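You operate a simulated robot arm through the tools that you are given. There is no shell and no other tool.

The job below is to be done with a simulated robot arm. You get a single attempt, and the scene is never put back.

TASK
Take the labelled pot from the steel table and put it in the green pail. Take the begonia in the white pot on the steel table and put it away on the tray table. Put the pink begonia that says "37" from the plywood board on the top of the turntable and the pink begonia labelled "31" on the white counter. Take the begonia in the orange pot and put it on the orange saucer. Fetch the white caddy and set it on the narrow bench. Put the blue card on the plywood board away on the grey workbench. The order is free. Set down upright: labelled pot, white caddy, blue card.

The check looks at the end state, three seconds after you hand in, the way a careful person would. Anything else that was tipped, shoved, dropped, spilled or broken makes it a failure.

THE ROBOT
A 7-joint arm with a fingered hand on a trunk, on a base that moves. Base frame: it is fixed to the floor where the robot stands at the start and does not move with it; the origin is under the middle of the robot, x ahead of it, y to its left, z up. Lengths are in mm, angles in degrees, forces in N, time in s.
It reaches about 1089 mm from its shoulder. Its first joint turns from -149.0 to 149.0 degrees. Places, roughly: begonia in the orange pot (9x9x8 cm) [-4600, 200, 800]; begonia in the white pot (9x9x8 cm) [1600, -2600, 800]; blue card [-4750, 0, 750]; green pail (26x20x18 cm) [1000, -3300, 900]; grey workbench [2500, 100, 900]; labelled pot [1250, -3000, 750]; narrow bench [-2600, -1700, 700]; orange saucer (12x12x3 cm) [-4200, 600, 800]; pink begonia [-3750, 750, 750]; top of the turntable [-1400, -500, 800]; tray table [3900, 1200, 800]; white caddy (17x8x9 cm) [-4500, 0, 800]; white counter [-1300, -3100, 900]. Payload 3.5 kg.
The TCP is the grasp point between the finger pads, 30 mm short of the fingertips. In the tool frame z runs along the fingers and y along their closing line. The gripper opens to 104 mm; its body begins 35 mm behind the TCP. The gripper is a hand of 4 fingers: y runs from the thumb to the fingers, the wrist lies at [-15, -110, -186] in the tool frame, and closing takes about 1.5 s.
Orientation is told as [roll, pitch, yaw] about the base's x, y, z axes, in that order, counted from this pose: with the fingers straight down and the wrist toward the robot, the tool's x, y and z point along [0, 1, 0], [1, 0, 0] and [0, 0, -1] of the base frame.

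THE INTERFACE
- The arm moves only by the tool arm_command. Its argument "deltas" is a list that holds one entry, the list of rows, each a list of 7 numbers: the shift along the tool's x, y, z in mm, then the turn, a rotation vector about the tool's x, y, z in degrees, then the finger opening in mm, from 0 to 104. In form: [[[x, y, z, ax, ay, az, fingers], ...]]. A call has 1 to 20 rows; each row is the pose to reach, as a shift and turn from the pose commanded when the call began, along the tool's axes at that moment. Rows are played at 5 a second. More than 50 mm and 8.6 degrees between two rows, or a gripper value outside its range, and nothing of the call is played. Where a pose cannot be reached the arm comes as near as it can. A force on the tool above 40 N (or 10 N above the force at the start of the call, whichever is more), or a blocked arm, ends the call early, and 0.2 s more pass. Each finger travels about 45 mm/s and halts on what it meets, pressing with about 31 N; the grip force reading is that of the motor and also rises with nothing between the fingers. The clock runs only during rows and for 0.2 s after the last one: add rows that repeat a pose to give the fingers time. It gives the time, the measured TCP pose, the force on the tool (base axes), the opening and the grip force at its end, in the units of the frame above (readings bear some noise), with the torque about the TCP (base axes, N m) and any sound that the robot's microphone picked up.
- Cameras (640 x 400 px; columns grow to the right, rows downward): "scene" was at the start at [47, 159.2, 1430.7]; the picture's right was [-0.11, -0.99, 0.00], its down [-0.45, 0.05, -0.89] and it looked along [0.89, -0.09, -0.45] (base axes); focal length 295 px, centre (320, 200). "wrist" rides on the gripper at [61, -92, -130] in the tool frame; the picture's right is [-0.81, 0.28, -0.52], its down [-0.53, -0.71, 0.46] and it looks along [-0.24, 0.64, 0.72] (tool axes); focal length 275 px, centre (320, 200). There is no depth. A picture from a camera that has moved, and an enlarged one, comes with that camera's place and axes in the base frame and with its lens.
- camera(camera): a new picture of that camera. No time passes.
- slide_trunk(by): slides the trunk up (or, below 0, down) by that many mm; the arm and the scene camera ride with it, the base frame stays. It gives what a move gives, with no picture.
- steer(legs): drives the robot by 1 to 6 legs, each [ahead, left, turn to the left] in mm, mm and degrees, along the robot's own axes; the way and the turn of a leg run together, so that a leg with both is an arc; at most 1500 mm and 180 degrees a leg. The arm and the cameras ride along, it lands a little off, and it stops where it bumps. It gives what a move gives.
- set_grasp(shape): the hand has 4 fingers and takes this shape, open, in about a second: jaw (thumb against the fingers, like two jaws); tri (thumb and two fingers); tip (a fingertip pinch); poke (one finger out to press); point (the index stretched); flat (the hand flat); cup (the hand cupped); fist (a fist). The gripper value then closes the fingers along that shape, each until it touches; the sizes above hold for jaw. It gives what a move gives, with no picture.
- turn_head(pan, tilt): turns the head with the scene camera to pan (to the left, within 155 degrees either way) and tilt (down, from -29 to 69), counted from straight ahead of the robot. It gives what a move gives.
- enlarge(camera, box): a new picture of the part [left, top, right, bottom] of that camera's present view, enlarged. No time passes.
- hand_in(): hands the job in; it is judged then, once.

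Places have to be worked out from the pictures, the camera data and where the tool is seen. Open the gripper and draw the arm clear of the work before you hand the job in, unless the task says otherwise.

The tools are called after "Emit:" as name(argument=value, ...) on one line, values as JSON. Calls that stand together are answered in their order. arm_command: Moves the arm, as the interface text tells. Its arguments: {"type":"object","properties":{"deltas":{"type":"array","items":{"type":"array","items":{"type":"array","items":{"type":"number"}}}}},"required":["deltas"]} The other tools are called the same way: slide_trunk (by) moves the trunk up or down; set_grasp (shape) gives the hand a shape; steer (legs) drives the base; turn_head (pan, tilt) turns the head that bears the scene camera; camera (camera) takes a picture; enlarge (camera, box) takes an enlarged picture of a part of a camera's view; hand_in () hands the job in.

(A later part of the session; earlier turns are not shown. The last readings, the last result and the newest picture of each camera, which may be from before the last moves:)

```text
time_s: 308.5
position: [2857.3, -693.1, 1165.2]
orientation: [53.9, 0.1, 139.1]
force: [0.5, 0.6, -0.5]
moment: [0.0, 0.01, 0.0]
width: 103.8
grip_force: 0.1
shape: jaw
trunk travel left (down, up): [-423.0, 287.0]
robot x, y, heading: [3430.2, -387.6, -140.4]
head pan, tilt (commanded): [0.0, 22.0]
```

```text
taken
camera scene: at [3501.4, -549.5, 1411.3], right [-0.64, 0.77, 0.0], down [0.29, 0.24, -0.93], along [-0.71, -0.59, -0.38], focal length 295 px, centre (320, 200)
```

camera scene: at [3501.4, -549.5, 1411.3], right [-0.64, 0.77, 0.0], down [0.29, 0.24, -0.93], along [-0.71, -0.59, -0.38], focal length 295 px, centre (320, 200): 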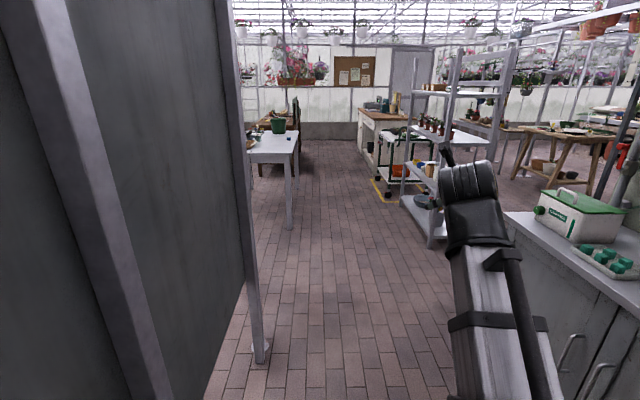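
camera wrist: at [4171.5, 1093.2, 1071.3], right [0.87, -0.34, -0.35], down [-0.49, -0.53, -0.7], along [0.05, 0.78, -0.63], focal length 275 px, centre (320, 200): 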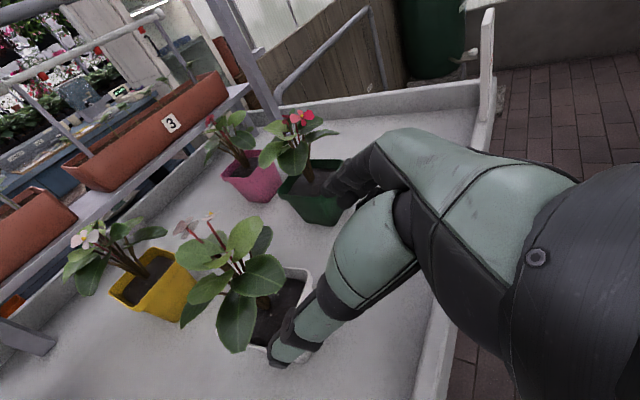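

Corridor clear. I correct heading, drive to the gap, turn right to face back toward the main aisle and check.

Emit:
steer(legs=[[0, 50, 1.2], [1500, 0, 0], [275, 0, 0], [0, 0, -90]])

Emit:
camera(camera="scene")

```text
time_s: 321.9
position: [1783.7, -1052.1, 1165.4]
orientation: [53.8, 0.1, 51.2]
force: [0.1, -0.4, 0.0]
moment: [-0.02, -0.05, 0.02]
width: 103.7
grip_force: 0.0
shape: jaw
trunk travel left (down, up): [-423.0, 287.0]
robot x, y, heading: [2110.7, -1608.0, 131.8]
head pan, tilt (commanded): [0.0, 22.0]
```

```text
taken
camera scene: at [1952.7, -1690.1, 1411.3], right [0.74, 0.67, 0.0], down [0.25, -0.28, -0.93], along [-0.62, 0.69, -0.37], focal length 295 px, centre (320, 200)
```

scene: 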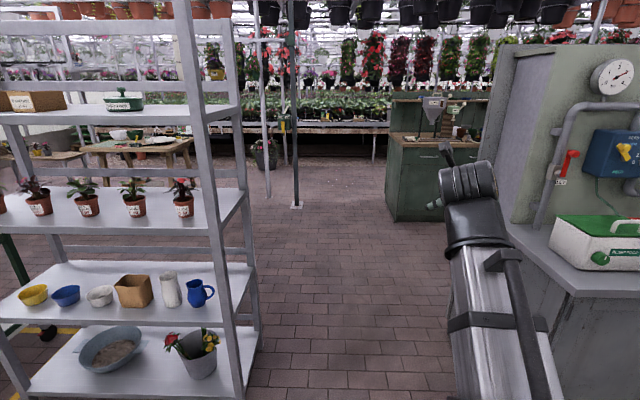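

The gap ahead is clear. I correct heading and drive straight through toward the far aisle.

Emit:
steer(legs=[[0, 0, -1], [1500, 0, 0], [1000, 0, 0]])

Emit:
camera(camera="scene")

Emit:
turn_head(pan=50, tilt=22)

Emit:
camera(camera="scene")

```text
time_s: 334.4
position: [160.0, 837.9, 1165.4]
orientation: [53.8, 0.1, 50.2]
force: [0.6, 0.7, 0.7]
moment: [0.01, 0.02, 0.02]
width: 103.7
grip_force: 0.1
shape: jaw
trunk travel left (down, up): [-423.0, 287.0]
robot x, y, heading: [473.7, 272.7, 130.9]
head pan, tilt (commanded): [0.0, 22.0]
```

```text
taken
camera scene: at [319.2, 196.5, 1411.3], right [0.75, 0.66, 0.0], down [0.25, -0.28, -0.93], along [-0.61, 0.7, -0.37], focal length 295 px, centre (320, 200)
```

scene: 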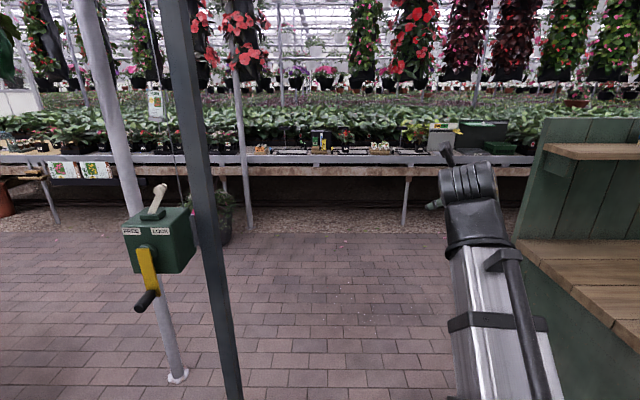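

```text
time_s: 335.6
position: [160.4, 839.1, 1166.0]
orientation: [53.8, 0.0, 50.3]
force: [0.6, 0.7, 0.3]
moment: [-0.02, 0.02, 0.02]
width: 103.6
grip_force: 0.1
shape: jaw
trunk travel left (down, up): [-423.0, 287.0]
robot x, y, heading: [474.6, 274.3, 130.9]
head pan, tilt (commanded): [50.0, 22.0]
```

```text
taken
camera scene: at [287.2, 124.9, 1411.3], right [-0.02, 1.0, 0.0], down [0.37, 0.01, -0.93], along [-0.93, -0.02, -0.37], focal length 295 px, centre (320, 200)
```

scene: 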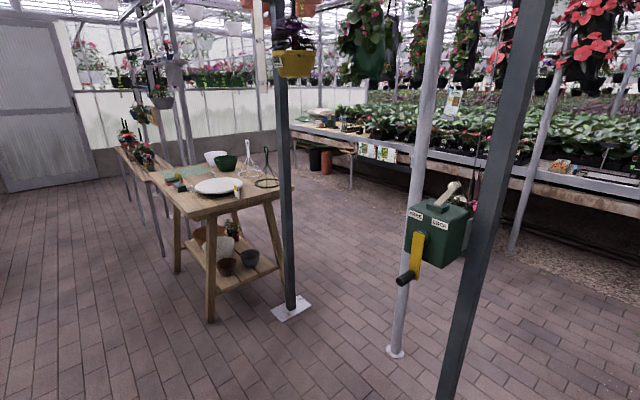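

Positions of posts match my map. I drive 1680 mm ahead past the posts (staying at u≈537), then turn left to face along the long bench.

Emit:
steer(legs=[[1000, 0, 0], [680, 0, 0], [0, 0, 90]])

Emit:
turn_head(pan=0, tilt=22)

Emit:
camera(camera="scene")

Emit:
turn_head(pan=-40, tilt=22)

Emit:
camera(camera="scene")

```text
time_s: 347.9
position: [-1183.6, 1218.3, 1166.1]
orientation: [53.9, 0.1, 139.9]
force: [0.3, -0.4, -0.8]
moment: [-0.02, 0.0, -0.02]
width: 103.6
grip_force: 0.2
shape: jaw
trunk travel left (down, up): [-423.0, 287.0]
robot x, y, heading: [-616.1, 1532.2, -139.5]
head pan, tilt (commanded): [50.0, 22.0]
```

```text
time_s: 349.0
position: [-1183.7, 1217.7, 1165.2]
orientation: [53.9, 0.2, 139.9]
force: [-0.2, 0.2, 0.7]
moment: [-0.02, 0.01, 0.02]
width: 103.7
grip_force: 0.0
shape: jaw
trunk travel left (down, up): [-423.0, 287.0]
robot x, y, heading: [-614.4, 1532.2, -139.2]
head pan, tilt (commanded): [0.0, 22.0]
```

```text
taken
camera scene: at [-540.2, 1370.4, 1411.3], right [-0.65, 0.76, 0.0], down [0.28, 0.24, -0.93], along [-0.7, -0.6, -0.37], focal length 295 px, centre (320, 200)
```

scene: 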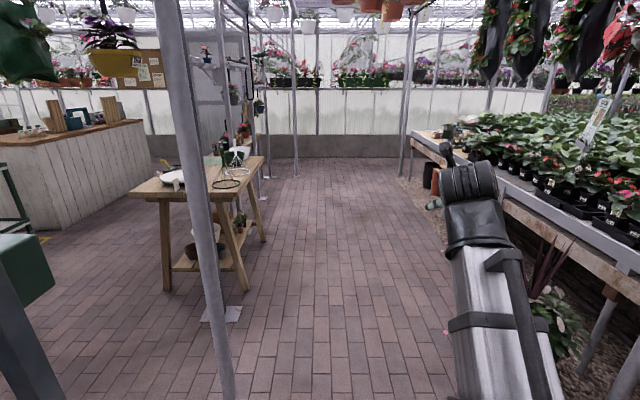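

```text
time_s: 350.1
position: [-1182.8, 1218.1, 1165.4]
orientation: [53.8, 0.1, 139.9]
force: [-0.2, -0.5, 0.2]
moment: [-0.03, 0.0, -0.01]
width: 103.4
grip_force: 0.0
shape: jaw
trunk travel left (down, up): [-423.0, 287.0]
robot x, y, heading: [-616.3, 1530.9, -139.4]
head pan, tilt (commanded): [-40.0, 22.0]
```

```text
taken
camera scene: at [-562.6, 1429.8, 1411.3], right [-0.01, 1.0, 0.0], down [0.37, 0.0, -0.93], along [-0.93, -0.01, -0.37], focal length 295 px, centre (320, 200)
```

scene: 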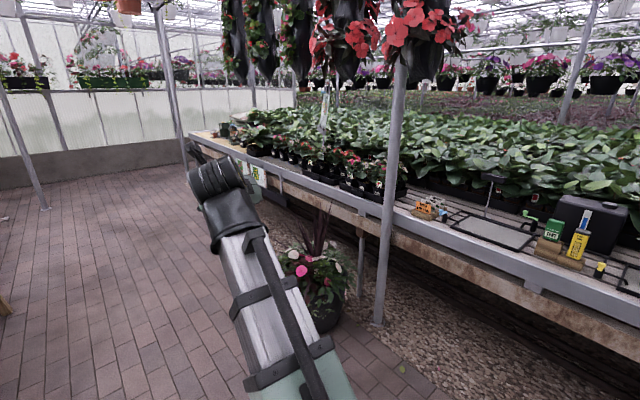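

Clear way along the bench. I drive 2400 mm ahead and look at the plywood board area.

Emit:
steer(legs=[[1400, 0, 0], [1000, 0, 0]])

Emit:
turn_head(pan=-40, tilt=25)

Emit:
camera(camera="scene")

Emit:
turn_head(pan=20, tilt=25)

Emit:
camera(camera="scene")

```text
time_s: 361.9
position: [-2950.7, -416.1, 1166.0]
orientation: [53.8, 0.0, 142.6]
force: [0.2, 0.3, -0.3]
moment: [0.01, 0.02, 0.01]
width: 103.5
grip_force: 0.1
shape: jaw
trunk travel left (down, up): [-423.0, 287.0]
robot x, y, heading: [-2397.0, -75.4, -136.9]
head pan, tilt (commanded): [-40.0, 22.0]
```

```text
time_s: 362.5
position: [-2950.2, -416.4, 1165.9]
orientation: [53.8, 0.0, 142.6]
force: [0.4, -0.7, 0.2]
moment: [-0.02, 0.0, -0.01]
width: 103.7
grip_force: 0.0
shape: jaw
trunk travel left (down, up): [-423.0, 287.0]
robot x, y, heading: [-2397.3, -77.7, -136.9]
head pan, tilt (commanded): [-40.0, 25.0]
```

```text
taken
camera scene: at [-2339.8, -174.7, 1406.5], right [-0.06, 1.0, 0.0], down [0.42, 0.02, -0.91], along [-0.9, -0.05, -0.42], focal length 295 px, centre (320, 200)
```

scene: 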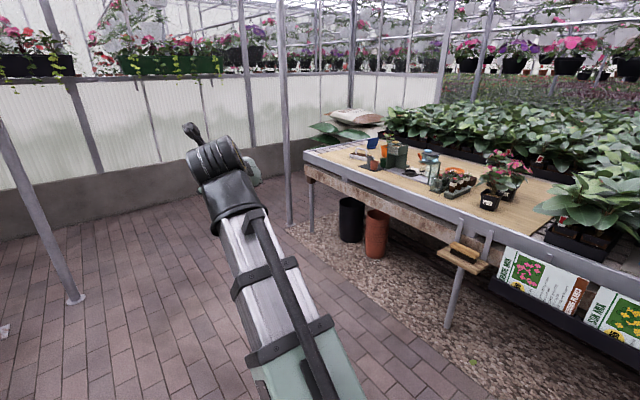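

```text
time_s: 363.8
position: [-2949.8, -415.5, 1165.5]
orientation: [53.8, 0.1, 142.7]
force: [-1.1, 0.5, 0.3]
moment: [-0.03, -0.02, 0.01]
width: 103.5
grip_force: 0.0
shape: jaw
trunk travel left (down, up): [-423.0, 287.0]
robot x, y, heading: [-2396.1, -74.6, -136.5]
head pan, tilt (commanded): [20.0, 25.0]
```

```text
taken
camera scene: at [-2289.3, -251.7, 1406.5], right [-0.89, 0.45, 0.0], down [0.19, 0.38, -0.91], along [-0.41, -0.81, -0.42], focal length 295 px, centre (320, 200)
```

scene: 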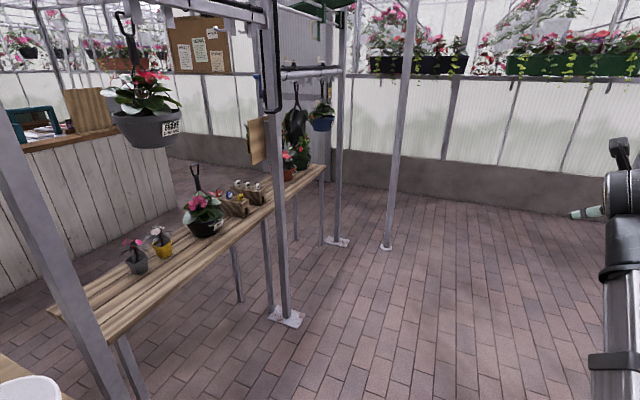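

The plywood board at the end of the long bench is in view, and the narrow bench on my left. I enlarge the plywood area.

Emit:
turn_head(pan=-40, tilt=25)

Emit:
enlarge(camera="scene", box=[290, 100, 560, 270])

```text
time_s: 365.1
position: [-2950.4, -415.5, 1166.1]
orientation: [53.9, 0.1, 142.6]
force: [0.3, -0.8, 0.7]
moment: [0.0, -0.03, 0.02]
width: 103.7
grip_force: 0.1
shape: jaw
trunk travel left (down, up): [-423.0, 287.0]
robot x, y, heading: [-2397.0, -75.8, -136.4]
head pan, tilt (commanded): [-40.0, 25.0]
```

```text
2.35 times, centred on (425, 185) of scene
camera zoom: at [-2339.8, -174.8, 1406.5], right [-0.06, 1.0, 0.0], down [0.42, 0.02, -0.91], along [-0.9, -0.05, -0.42], focal length 693 px, centre (73, 235)
```

zoom: 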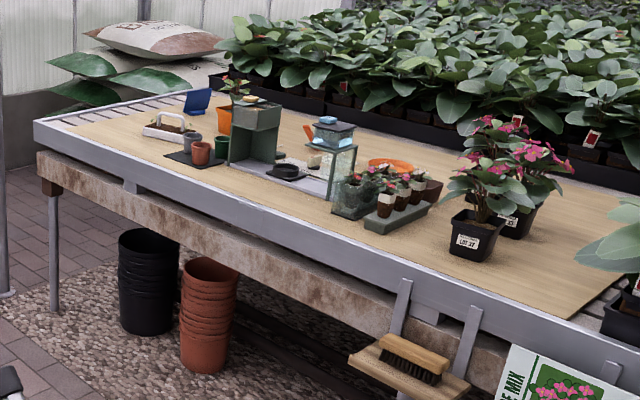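

I see the two pink begonias (one "LOT 37"), the caddy, blue card, orange pot and orange saucer. I turn right to face the bench and move in front of the pink begonias.

Emit:
steer(legs=[[0, 0, -92.5], [0, 520, 0], [480, 0, 0]])

Emit:
turn_head(pan=0, tilt=35)

Emit:
camera(camera="scene")

Emit:
camera(camera="wrist")

```text
time_s: 374.5
position: [-3430.5, 510.9, 1166.8]
orientation: [54.0, 0.1, 50.2]
force: [0.2, -0.1, 0.0]
moment: [0.0, 0.05, 0.02]
width: 103.6
grip_force: 0.0
shape: jaw
trunk travel left (down, up): [-423.0, 287.0]
robot x, y, heading: [-3109.1, -55.8, 130.8]
head pan, tilt (commanded): [-40.0, 25.0]
```

```text
time_s: 375.6
position: [-3429.6, 511.9, 1165.2]
orientation: [53.9, 0.1, 50.3]
force: [-0.3, -0.4, -0.8]
moment: [0.02, -0.02, -0.01]
width: 103.7
grip_force: 0.1
shape: jaw
trunk travel left (down, up): [-423.0, 287.0]
robot x, y, heading: [-3113.3, -53.5, 131.2]
head pan, tilt (commanded): [0.0, 35.0]
```

```text
taken
camera scene: at [-3267.9, -133.9, 1390.7], right [0.76, 0.66, 0.0], down [0.38, -0.43, -0.82], along [-0.54, 0.62, -0.57], focal length 295 px, centre (320, 200)
```

scene: 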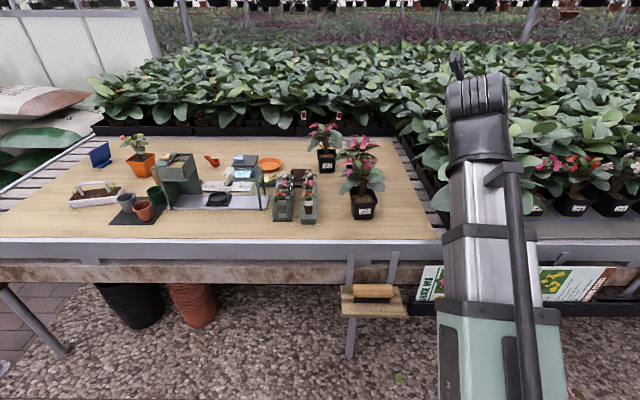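

```text
taken
camera wrist: at [-3435.3, 397.1, 1291.1], right [0.86, -0.36, -0.35], down [-0.5, -0.52, -0.7], along [0.07, 0.78, -0.63], focal length 275 px, centre (320, 200)
```

wrist: 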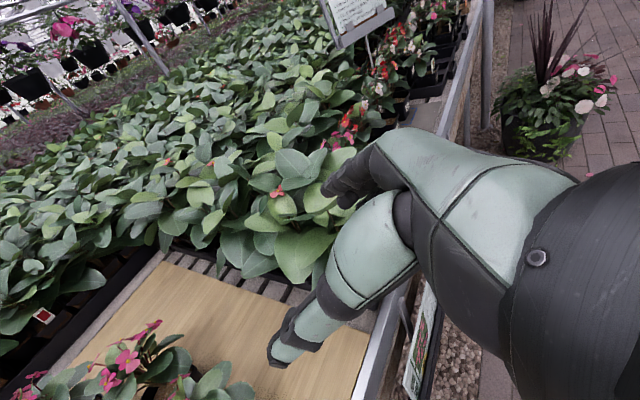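

Good overview. I enlarge the groups of objects for detail.

Emit:
enlarge(camera="scene", box=[260, 110, 420, 240])

Emit:
enlarge(camera="scene", box=[60, 120, 220, 240])

Emit:
enlarge(camera="scene", box=[150, 130, 310, 240])

```text
3.08 times, centred on (340, 175) of scene
camera zoom: at [-3267.9, -133.9, 1390.7], right [0.76, 0.66, 0.0], down [0.38, -0.43, -0.82], along [-0.54, 0.62, -0.57], focal length 907 px, centre (258, 277)
```

zoom: 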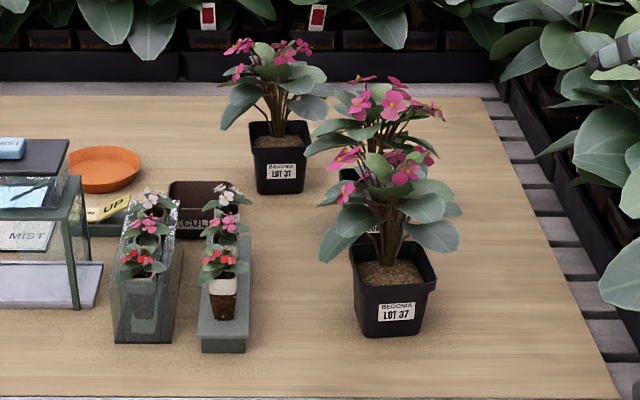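

```text
3.33 times, centred on (140, 180) of scene
camera zoom: at [-3267.9, -133.9, 1390.7], right [0.76, 0.66, 0.0], down [0.38, -0.43, -0.82], along [-0.54, 0.62, -0.57], focal length 982 px, centre (920, 267)
```

zoom: 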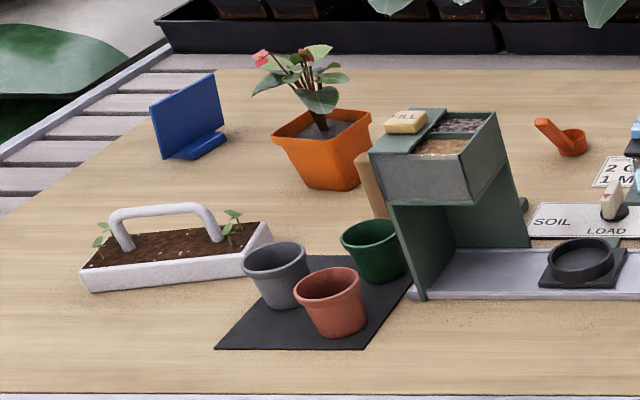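

```text
3.64 times, centred on (230, 185) of scene
camera zoom: at [-3267.9, -133.9, 1390.7], right [0.76, 0.66, 0.0], down [0.38, -0.43, -0.82], along [-0.54, 0.62, -0.57], focal length 1072 px, centre (647, 254)
```

zoom: 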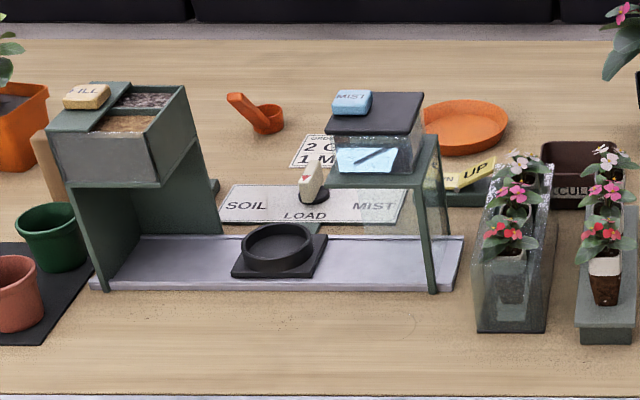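

There are actually three pink begonias; I read the labels more closely.

Emit:
enlarge(camera="scene", box=[310, 140, 350, 180])

Emit:
enlarge(camera="scene", box=[335, 170, 385, 220])

Emit:
enlarge(camera="scene", box=[330, 130, 390, 190])

```text
10.00 times, centred on (330, 160) of scene
camera zoom: at [-3267.9, -133.9, 1390.7], right [0.76, 0.66, 0.0], down [0.38, -0.43, -0.82], along [-0.54, 0.62, -0.57], focal length 2947 px, centre (220, 600)
```

zoom: 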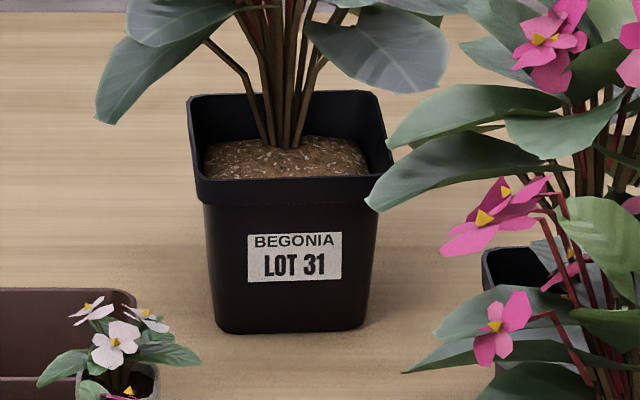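

```text
8.00 times, centred on (360, 195) of scene
camera zoom: at [-3267.9, -133.9, 1390.7], right [0.76, 0.66, 0.0], down [0.38, -0.43, -0.82], along [-0.54, 0.62, -0.57], focal length 2358 px, centre (0, 240)
```

zoom: 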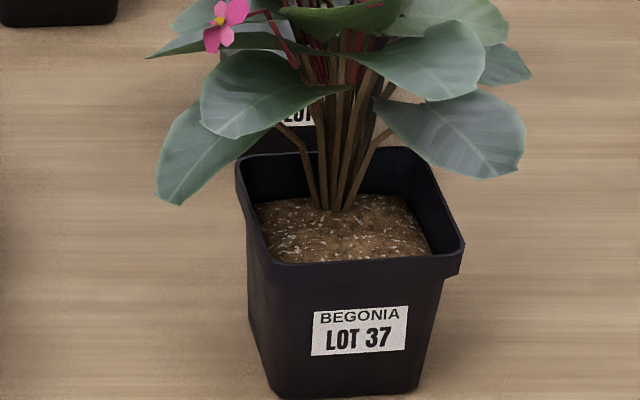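

```text
6.67 times, centred on (360, 160) of scene
camera zoom: at [-3267.9, -133.9, 1390.7], right [0.76, 0.66, 0.0], down [0.38, -0.43, -0.82], along [-0.54, 0.62, -0.57], focal length 1965 px, centre (53, 467)
```

zoom: 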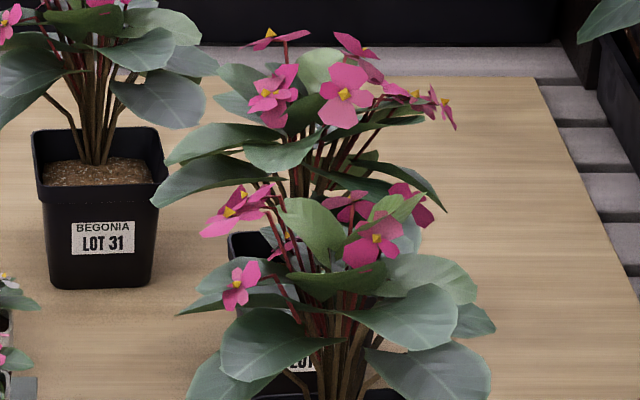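

LOT 31 is at the back left, LOT 37 at the front right (the third one behind it is a distractor). I shift the robot left/ahead so LOT 37 is in grasp range, and flatten the hand to ~12° tilt while high above.

Emit:
steer(legs=[[60, 100, 0]])

Emit:
arm_command(deltas=[[[0, 0, 0, 0, 8, 0, 104], [0, 0, 0, 0, 16, 0, 104], [0, 0, 0, 0, 24, 0, 104], [0, 0, 0, 0, 24, 0, 104]]])

Emit:
slide_trunk(by=-180)

Emit:
camera(camera="wrist")

Emit:
camera(camera="scene")

```text
time_s: 376.8
position: [-3546.4, 491.0, 1164.9]
orientation: [53.8, 0.2, 50.3]
force: [-0.4, -0.3, 0.1]
moment: [0.04, 0.01, 0.02]
width: 103.9
grip_force: 0.1
shape: jaw
trunk travel left (down, up): [-423.0, 287.0]
robot x, y, heading: [-3230.7, -73.9, 131.2]
head pan, tilt (commanded): [0.0, 35.0]
```

```text
time_s: 377.8
position: [-3548.6, 491.1, 1165.6]
orientation: [77.9, 0.1, 50.3]
force: [0.3, -0.9, -0.3]
moment: [-0.02, 0.01, -0.01]
width: 103.9
grip_force: 0.0
shape: jaw
trunk travel left (down, up): [-423.0, 287.0]
robot x, y, heading: [-3230.3, -78.2, 130.9]
head pan, tilt (commanded): [0.0, 35.0]
```

```text
time_s: 379.8
position: [-3546.7, 491.3, 985.7]
orientation: [77.8, 0.0, 50.2]
force: [0.4, -0.4, 0.7]
moment: [0.02, 0.03, 0.03]
width: 103.4
grip_force: 0.0
shape: jaw
trunk travel left (down, up): [-243.0, 467.0]
robot x, y, heading: [-3228.6, -70.9, 130.9]
head pan, tilt (commanded): [0.0, 35.0]
```

```text
taken
camera wrist: at [-3517.7, 347.7, 1071.8], right [0.7, -0.22, -0.68], down [-0.71, -0.34, -0.62], along [-0.09, 0.92, -0.39], focal length 275 px, centre (320, 200)
```

wrist: 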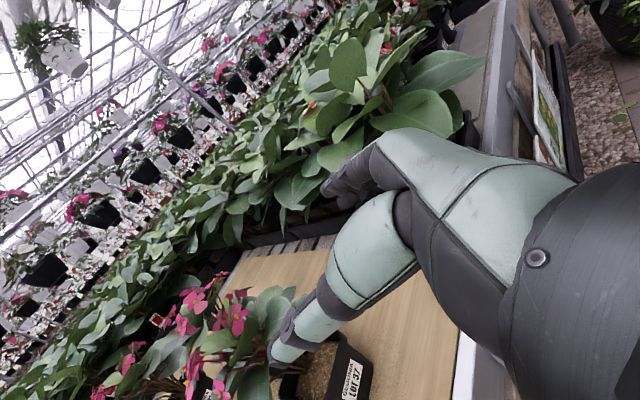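

```text
taken
camera scene: at [-3384.4, -154.4, 1210.8], right [0.75, 0.66, 0.0], down [0.38, -0.43, -0.82], along [-0.54, 0.62, -0.57], focal length 295 px, centre (320, 200)
```

scene: 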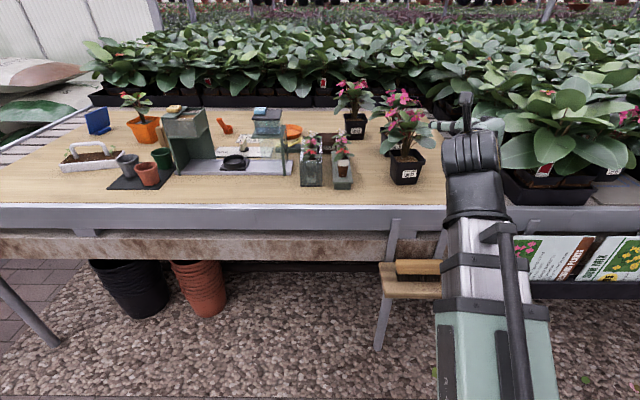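

Pot 37 shows in both views. I enlarge both to triangulate it.

Emit:
enlarge(camera="wrist", box=[220, 270, 440, 400])

Emit:
enlarge(camera="scene", box=[360, 90, 460, 200])

```text
2.91 times, centred on (330, 335) of wrist
camera zoom: at [-3517.7, 347.7, 1071.8], right [0.7, -0.22, -0.68], down [-0.71, -0.34, -0.62], along [-0.09, 0.92, -0.39], focal length 801 px, centre (291, -193)
```

zoom: 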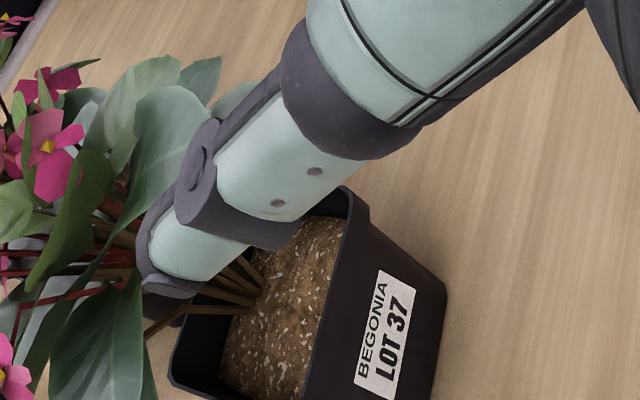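

```text
3.64 times, centred on (410, 145) of scene
camera zoom: at [-3384.4, -154.4, 1210.8], right [0.75, 0.66, 0.0], down [0.38, -0.43, -0.82], along [-0.54, 0.62, -0.57], focal length 1072 px, centre (-7, 400)
```

zoom: 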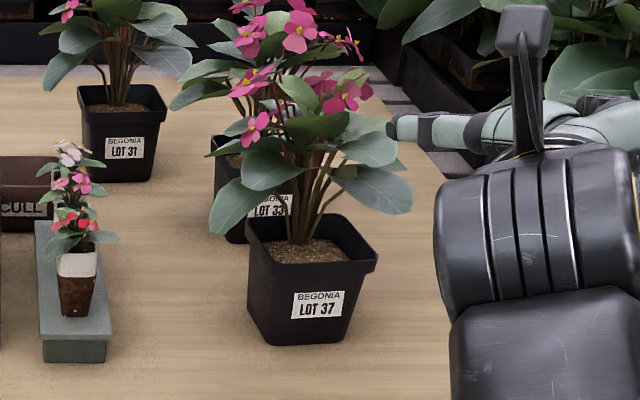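

LOT 33 is the hidden one, so it's a distractor directly behind 37. Triangulation: pot 37 rim z≈837, ~98 mm wide, centre ≈(−3706, 581), board z≈757. I tilt the hand to 20°, shift 33 mm left, and lower the trunk by 150.

Emit:
arm_command(deltas=[[[0, -16, 0, 0, -4, 0, 104], [0, -33, 0, 0, -8, 0, 104], [0, -33, 0, 0, -8, 0, 104]]])

Emit:
slide_trunk(by=-150)

Emit:
camera(camera="wrist")

Emit:
enlarge(camera="scene", box=[340, 60, 480, 200])

```text
time_s: 380.6
position: [-3567.7, 466.6, 984.9]
orientation: [69.8, 0.1, 50.3]
force: [-0.1, 0.8, 0.3]
moment: [-0.03, -0.02, 0.04]
width: 103.7
grip_force: 0.0
shape: jaw
trunk travel left (down, up): [-243.0, 467.0]
robot x, y, heading: [-3228.8, -75.0, 130.9]
head pan, tilt (commanded): [0.0, 35.0]
```

```text
time_s: 382.4
position: [-3567.3, 466.1, 836.7]
orientation: [69.9, 0.1, 50.4]
force: [0.1, 0.0, 0.0]
moment: [0.01, 0.0, -0.03]
width: 103.6
grip_force: 0.2
shape: jaw
trunk travel left (down, up): [-93.0, 617.0]
robot x, y, heading: [-3229.6, -76.6, 131.0]
head pan, tilt (commanded): [0.0, 35.0]
```

```text
taken
camera wrist: at [-3548.3, 330.7, 937.0], right [0.76, -0.28, -0.58], down [-0.64, -0.39, -0.66], along [-0.05, 0.88, -0.48], focal length 275 px, centre (320, 200)
```

wrist: 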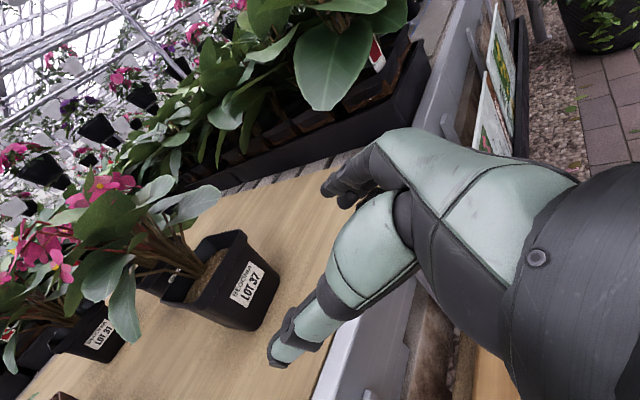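

```text
2.86 times, centred on (410, 130) of scene
camera zoom: at [-3384.4, -154.4, 1060.8], right [0.75, 0.66, 0.0], down [0.38, -0.43, -0.82], along [-0.54, 0.62, -0.57], focal length 842 px, centre (63, 400)
```

zoom: 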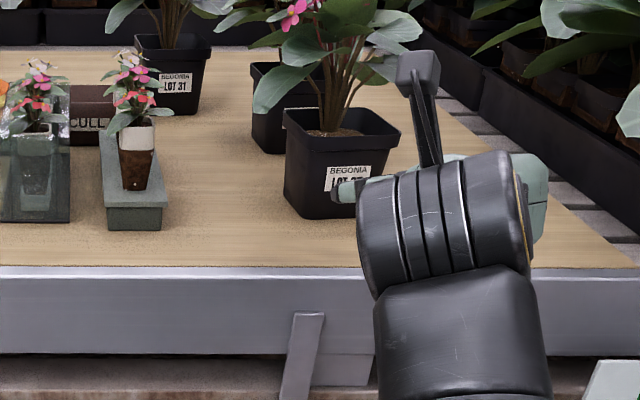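

The wrist camera sees LOT 37 clearly. I enlarge it for exact corners.

Emit:
enlarge(camera="wrist", box=[60, 180, 320, 380])

```text
2.00 times, centred on (190, 280) of wrist
camera zoom: at [-3548.3, 330.7, 937.0], right [0.76, -0.28, -0.58], down [-0.64, -0.39, -0.66], along [-0.05, 0.88, -0.48], focal length 551 px, centre (580, 40)
```

zoom: 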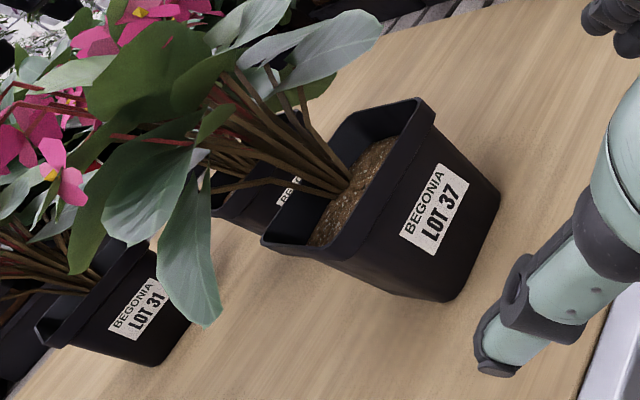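

The pot is laterally centred (C ≈176 mm ahead of the TCP). To learn the board's height reliably, I lower the open hand here in front of the pot until the fingers just touch the board.

Emit:
arm_command(deltas=[[[-5.6, 0, 2, 0, 0, 0, 104], [-11.3, 0, 4.1, 0, 0, 0, 104], [-15, 0, 5.5, 0, 0, 0, 104], [-18.8, 0, 6.9, 0, 0, 0, 104], [-21.6, 0, 7.9, 0, 0, 0, 104], [-24.4, 0, 8.9, 0, 0, 0, 104], [-27.2, 0, 10, 0, 0, 0, 104], [-30, 0, 11, 0, 0, 0, 104]]])

Emit:
enlarge(camera="scene", box=[340, 60, 480, 200])

```text
time_s: 384.2
position: [-3567.9, 467.2, 803.9]
orientation: [69.9, 0.1, 50.3]
force: [0.7, 0.1, -0.1]
moment: [0.05, -0.01, 0.0]
width: 103.5
grip_force: 0.0
shape: jaw
trunk travel left (down, up): [-93.0, 617.0]
robot x, y, heading: [-3228.8, -75.2, 131.1]
head pan, tilt (commanded): [0.0, 35.0]
```

```text
2.86 times, centred on (410, 130) of scene
camera zoom: at [-3384.4, -154.4, 1060.7], right [0.75, 0.66, 0.0], down [0.38, -0.43, -0.82], along [-0.54, 0.62, -0.57], focal length 842 px, centre (63, 400)
```

zoom: 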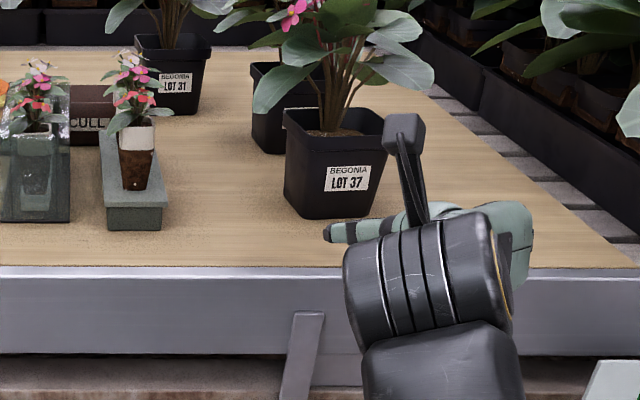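

No contact at TCP z≈804, so there's room below. I advance 85 mm horizontally toward the pot and check alignment.

Emit:
arm_command(deltas=[[[9.7, 0, 26.6, 0, 0, 0, 104], [19.5, 0, 53.2, 0, 0, 0, 104], [29.2, 0, 79.8, 0, 0, 0, 104], [29.2, 0, 79.8, 0, 0, 0, 104]]])

Emit:
enlarge(camera="wrist", box=[140, 120, 400, 380])

Emit:
enlarge(camera="scene", box=[340, 60, 480, 200])

```text
time_s: 385.2
position: [-3633.2, 520.0, 803.9]
orientation: [69.9, 0.1, 50.3]
force: [-0.1, 0.1, 1.1]
moment: [-0.02, 0.03, 0.0]
width: 103.4
grip_force: 0.0
shape: jaw
trunk travel left (down, up): [-93.0, 617.0]
robot x, y, heading: [-3228.4, -74.4, 130.8]
head pan, tilt (commanded): [0.0, 35.0]
```

```text
1.54 times, centred on (270, 250) of wrist
camera zoom: at [-3613.6, 385.2, 905.6], right [0.76, -0.28, -0.58], down [-0.64, -0.39, -0.66], along [-0.05, 0.88, -0.48], focal length 424 px, centre (397, 123)
```

zoom: 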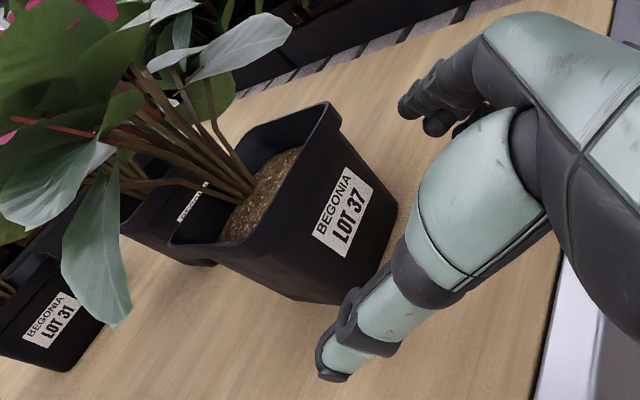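

```text
2.86 times, centred on (410, 130) of scene
camera zoom: at [-3384.4, -154.4, 1060.7], right [0.75, 0.66, 0.0], down [0.38, -0.43, -0.82], along [-0.54, 0.62, -0.57], focal length 842 px, centre (63, 400)
```

zoom: 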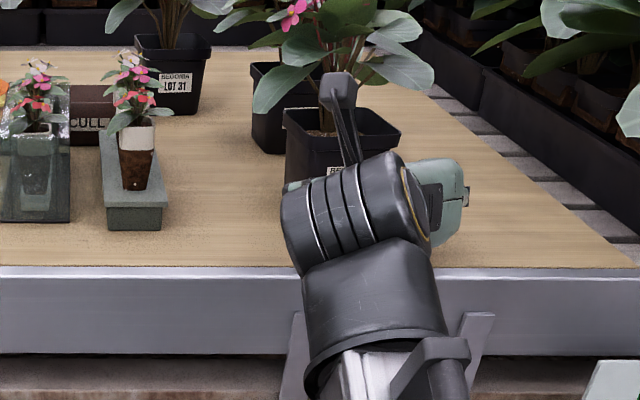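

Pot centre is 82 mm ahead, ~3 mm right. I shift 3 mm right, advance 36 mm, and close.

Emit:
arm_command(deltas=[[[6, 2, 17, 0, 0, 0, 104], [12.4, 3, 33.8, 0, 0, 0, 104], [12.4, 3, 33.8, 0, 0, 0, 104]]])

Emit:
enlarge(camera="wrist", box=[140, 120, 400, 380])

Emit:
enlarge(camera="scene", box=[340, 60, 480, 200])

```text
time_s: 386.0
position: [-3657.7, 545.6, 803.2]
orientation: [69.7, 0.1, 50.3]
force: [0.3, 0.2, -0.3]
moment: [0.0, 0.02, -0.02]
width: 103.5
grip_force: 0.1
shape: jaw
trunk travel left (down, up): [-93.0, 617.0]
robot x, y, heading: [-3228.5, -70.3, 130.9]
head pan, tilt (commanded): [0.0, 35.0]
```

```text
1.54 times, centred on (270, 250) of wrist
camera zoom: at [-3638.6, 410.3, 905.7], right [0.76, -0.28, -0.58], down [-0.64, -0.39, -0.66], along [-0.05, 0.88, -0.48], focal length 424 px, centre (397, 123)
```

zoom: 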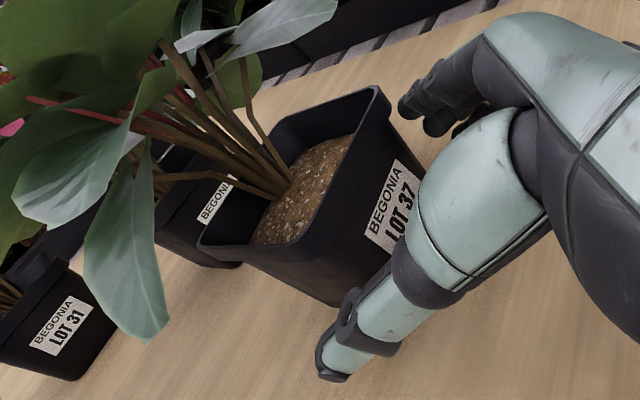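

```text
2.86 times, centred on (410, 130) of scene
camera zoom: at [-3384.4, -154.4, 1060.7], right [0.75, 0.66, 0.0], down [0.38, -0.43, -0.82], along [-0.54, 0.62, -0.57], focal length 842 px, centre (63, 400)
```

zoom: 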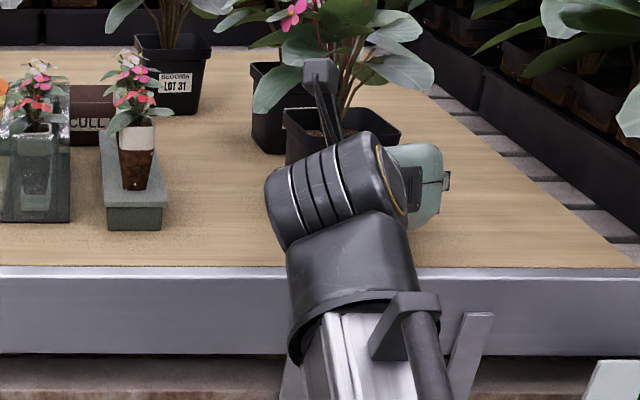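

Fingertips only just reach the pot's sides; compared with the good grasp image I need about 12 mm more. I advance 12 mm and look again.

Emit:
arm_command(deltas=[[[2, 0, 5.6, 0, 0, 0, 104], [4.1, 0, 11.3, 0, 0, 0, 104], [4.1, 0, 11.3, 0, 0, 0, 104]]])

Emit:
enlarge(camera="wrist", box=[140, 120, 400, 380])

Emit:
enlarge(camera="scene", box=[340, 60, 480, 200])

```text
time_s: 386.8
position: [-3668.2, 552.2, 803.7]
orientation: [69.9, 0.1, 50.2]
force: [0.8, 0.5, 0.3]
moment: [-0.01, 0.04, -0.06]
width: 103.8
grip_force: 0.0
shape: jaw
trunk travel left (down, up): [-93.0, 617.0]
robot x, y, heading: [-3230.0, -75.7, 130.9]
head pan, tilt (commanded): [0.0, 35.0]
```

```text
1.54 times, centred on (270, 250) of wrist
camera zoom: at [-3648.3, 417.4, 905.2], right [0.76, -0.28, -0.58], down [-0.64, -0.39, -0.66], along [-0.05, 0.88, -0.48], focal length 424 px, centre (397, 123)
```

zoom: 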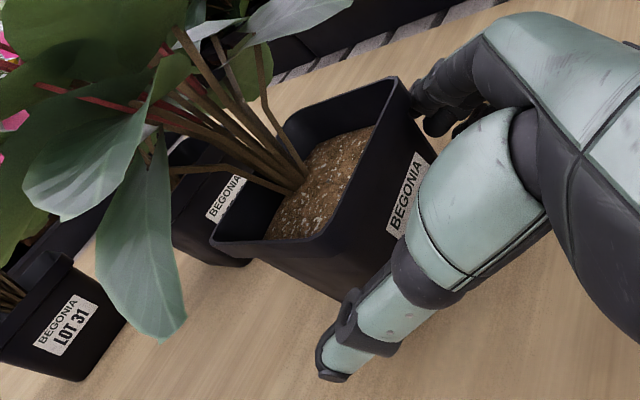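

```text
2.86 times, centred on (410, 130) of scene
camera zoom: at [-3384.4, -154.4, 1060.7], right [0.75, 0.66, 0.0], down [0.38, -0.43, -0.82], along [-0.54, 0.62, -0.57], focal length 842 px, centre (63, 400)
```

zoom: 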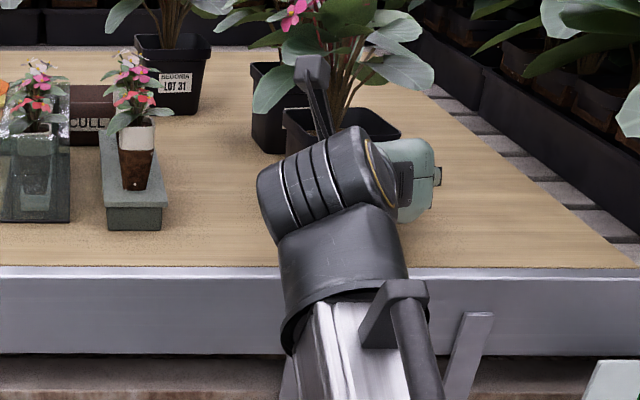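

The pot hasn't moved and the fingertips now overlap its sides. I close.

Emit:
arm_command(deltas=[[[1.4, 0, 3.8, 0, 0, 0, 104], [1.4, 0, 3.8, 0, 0, 0, 94], [1.4, 0, 3.8, 0, 0, 0, 84], [1.4, 0, 3.8, 0, 0, 0, 74], [1.4, 0, 3.8, 0, 0, 0, 64], [1.4, 0, 3.8, 0, 0, 0, 54], [1.4, 0, 3.8, 0, 0, 0, 50], [1.4, 0, 3.8, 0, 0, 0, 50], [1.4, 0, 3.8, 0, 0, 0, 50]]])

Emit:
enlarge(camera="wrist", box=[140, 120, 400, 380])

Emit:
enlarge(camera="scene", box=[340, 60, 480, 200])

```text
time_s: 388.8
position: [-3671.1, 556.4, 802.5]
orientation: [69.8, 0.1, 50.3]
force: [-0.3, 0.4, 0.0]
moment: [0.03, -0.07, -0.07]
width: 70.2
grip_force: 30.9
shape: jaw
trunk travel left (down, up): [-93.0, 617.0]
robot x, y, heading: [-3229.4, -75.9, 130.9]
head pan, tilt (commanded): [0.0, 35.0]
```

```text
1.54 times, centred on (270, 250) of wrist
camera zoom: at [-3651.1, 420.1, 904.8], right [0.76, -0.28, -0.58], down [-0.64, -0.39, -0.66], along [-0.05, 0.88, -0.48], focal length 424 px, centre (397, 123)
```

zoom: 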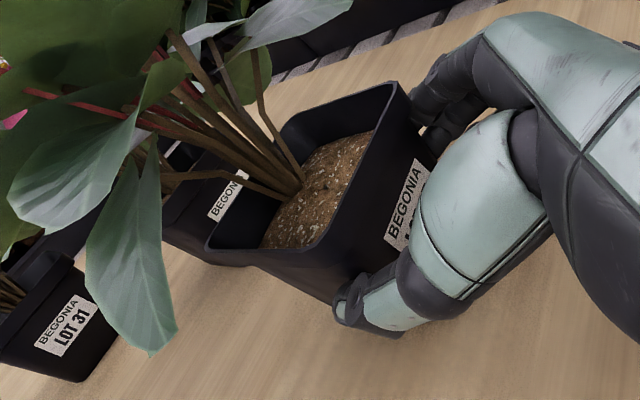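

```text
2.86 times, centred on (410, 130) of scene
camera zoom: at [-3384.5, -154.3, 1060.7], right [0.75, 0.66, 0.0], down [0.38, -0.43, -0.82], along [-0.54, 0.62, -0.57], focal length 842 px, centre (63, 400)
```

zoom: 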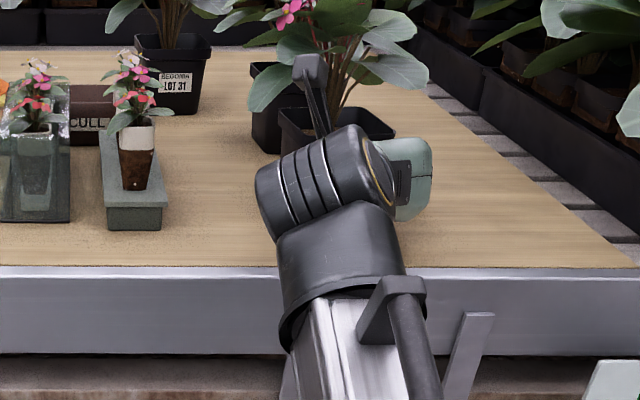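

Gripped at 70 mm. I lift straight up 60 mm and check.

Emit:
arm_command(deltas=[[[9.4, 0, -3.4, 0, 0, 0, 50], [18.8, 0, -6.9, 0, 0, 0, 50], [37.6, 0, -13.7, 0, 0, 0, 50], [56.3, 0, -20.6, 0, 0, 0, 50], [56.3, 0, -20.6, 0, 0, 0, 50]]])

Emit:
enlarge(camera="wrist", box=[140, 120, 400, 380])

Emit:
enlarge(camera="scene", box=[300, 20, 480, 200])

```text
time_s: 390.0
position: [-3670.5, 555.5, 862.6]
orientation: [69.9, 0.1, 50.3]
force: [0.4, -0.2, -2.1]
moment: [-0.07, -0.06, 0.03]
width: 70.1
grip_force: 30.8
shape: jaw
trunk travel left (down, up): [-93.0, 617.0]
robot x, y, heading: [-3224.1, -72.0, 131.1]
head pan, tilt (commanded): [0.0, 35.0]
```

```text
1.54 times, centred on (270, 250) of wrist
camera zoom: at [-3651.9, 420.3, 964.3], right [0.76, -0.28, -0.58], down [-0.64, -0.39, -0.66], along [-0.05, 0.88, -0.48], focal length 424 px, centre (397, 123)
```

zoom: 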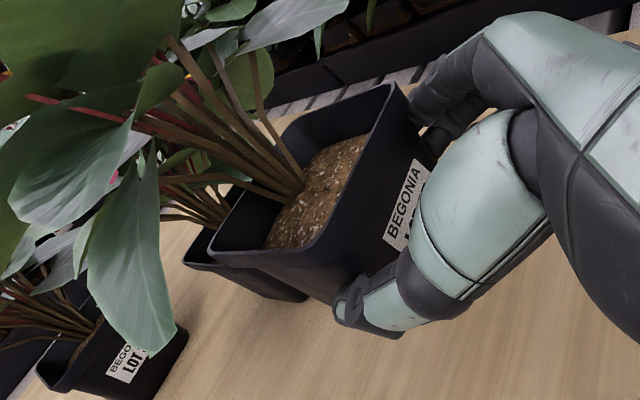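

```text
2.22 times, centred on (390, 110) of scene
camera zoom: at [-3384.5, -154.3, 1060.7], right [0.75, 0.66, 0.0], down [0.38, -0.43, -0.82], along [-0.54, 0.62, -0.57], focal length 655 px, centre (164, 400)
```

zoom: 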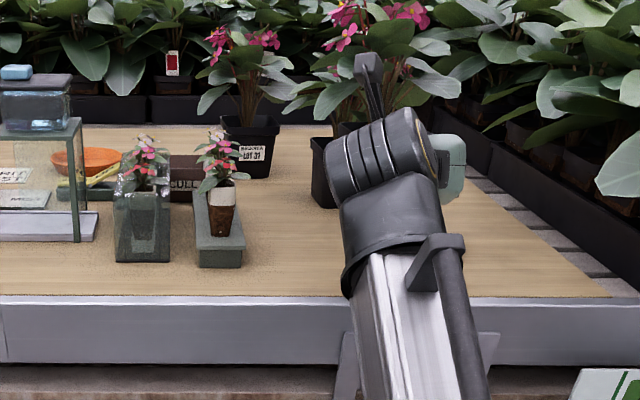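

LOT 37 is held upright. I raise the trunk by 300, retract the arm, and back away from the bench.

Emit:
slide_trunk(by=300)

Emit:
arm_command(deltas=[[[-9, 0, -26, 0, 0, 0, 50], [-19, 0, -52, 0, 0, 0, 50], [-28, 0, -78, 0, 0, 0, 50], [-38, 0, -103, 0, 0, 0, 50], [-38, 0, -103, 0, 0, 0, 50]]])

Emit:
camera(camera="scene")

Emit:
camera(camera="wrist")

```text
time_s: 393.0
position: [-3671.3, 555.7, 1161.8]
orientation: [69.7, 0.1, 50.3]
force: [0.9, -0.7, -2.6]
moment: [-0.11, -0.07, -0.04]
width: 69.9
grip_force: 31.2
shape: jaw
trunk travel left (down, up): [-393.0, 317.0]
robot x, y, heading: [-3228.6, -71.4, 130.9]
head pan, tilt (commanded): [0.0, 35.0]
```

```text
time_s: 394.2
position: [-3586.2, 485.0, 1162.1]
orientation: [69.8, 0.1, 50.3]
force: [-0.4, 0.4, -3.3]
moment: [-0.07, -0.11, 0.0]
width: 69.8
grip_force: 30.9
shape: jaw
trunk travel left (down, up): [-393.0, 317.0]
robot x, y, heading: [-3226.8, -74.7, 131.2]
head pan, tilt (commanded): [0.0, 35.0]
```

```text
taken
camera scene: at [-3384.4, -154.4, 1360.7], right [0.75, 0.66, 0.0], down [0.38, -0.43, -0.82], along [-0.54, 0.62, -0.57], focal length 295 px, centre (320, 200)
```

scene: 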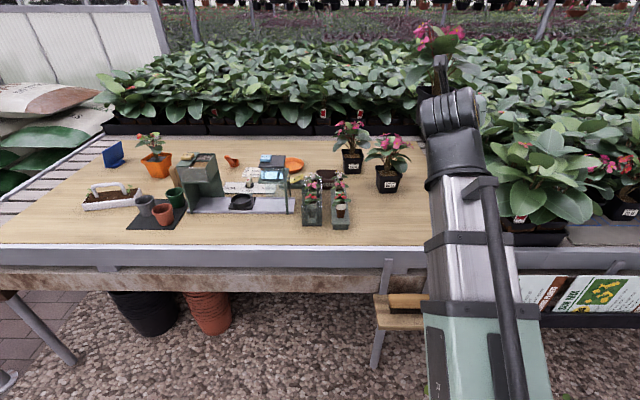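

```text
taken
camera wrist: at [-3567.8, 350.0, 1263.3], right [0.76, -0.28, -0.58], down [-0.64, -0.39, -0.66], along [-0.05, 0.88, -0.48], focal length 275 px, centre (320, 200)
```

wrist: 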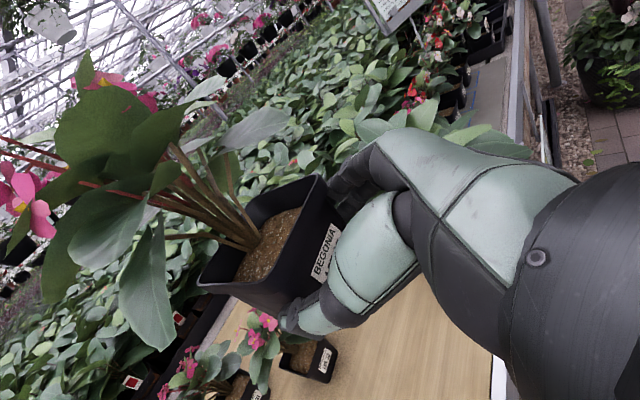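

LOT 33 and the others are undisturbed. I back up, turn right and drive back along the bench toward the posts gap.

Emit:
steer(legs=[[-500, 0, 0], [0, 0, -90.2], [1500, 0, 0]])

Emit:
turn_head(pan=0, tilt=22)

Emit:
camera(camera="scene")

Emit:
turn_head(pan=-75, tilt=28)

Emit:
camera(camera="scene")

```text
time_s: 407.9
position: [-1237.3, 897.4, 1161.5]
orientation: [69.7, 0.2, -38.4]
force: [-0.4, -0.2, -1.8]
moment: [-0.11, 0.09, -0.02]
width: 69.9
grip_force: 31.1
shape: jaw
trunk travel left (down, up): [-393.0, 317.0]
robot x, y, heading: [-1789.0, 523.2, 42.2]
head pan, tilt (commanded): [0.0, 35.0]
```

```text
time_s: 408.7
position: [-1237.8, 898.1, 1162.3]
orientation: [69.9, 0.2, -38.4]
force: [0.3, -0.5, -3.0]
moment: [-0.1, 0.06, 0.0]
width: 69.8
grip_force: 31.1
shape: jaw
trunk travel left (down, up): [-393.0, 317.0]
robot x, y, heading: [-1786.2, 525.4, 42.4]
head pan, tilt (commanded): [0.0, 22.0]
```

```text
taken
camera scene: at [-1867.2, 683.7, 1381.3], right [0.67, -0.74, 0.0], down [-0.28, -0.25, -0.93], along [0.69, 0.62, -0.38], focal length 295 px, centre (320, 200)
```

scene: 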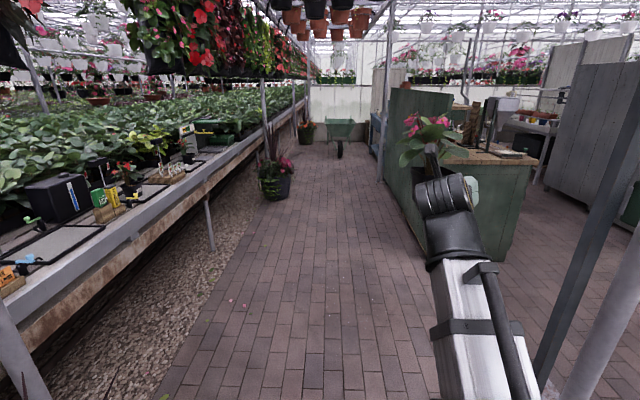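

```text
time_s: 410.1
position: [-1236.9, 898.6, 1162.2]
orientation: [69.8, 0.1, -38.4]
force: [0.2, 0.3, -2.8]
moment: [-0.1, 0.06, -0.03]
width: 70.1
grip_force: 31.0
shape: jaw
trunk travel left (down, up): [-393.0, 317.0]
robot x, y, heading: [-1787.4, 528.5, 42.2]
head pan, tilt (commanded): [-75.0, 28.0]
```

```text
taken
camera scene: at [-1859.0, 572.0, 1371.7], right [-0.54, -0.84, 0.0], down [-0.4, 0.25, -0.88], along [0.74, -0.48, -0.47], focal length 295 px, centre (320, 200)
```

scene: 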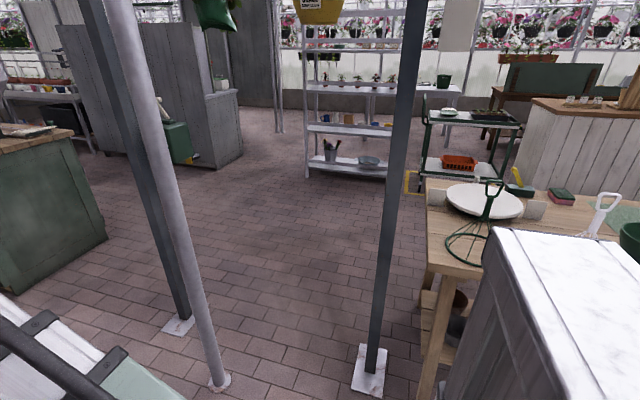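

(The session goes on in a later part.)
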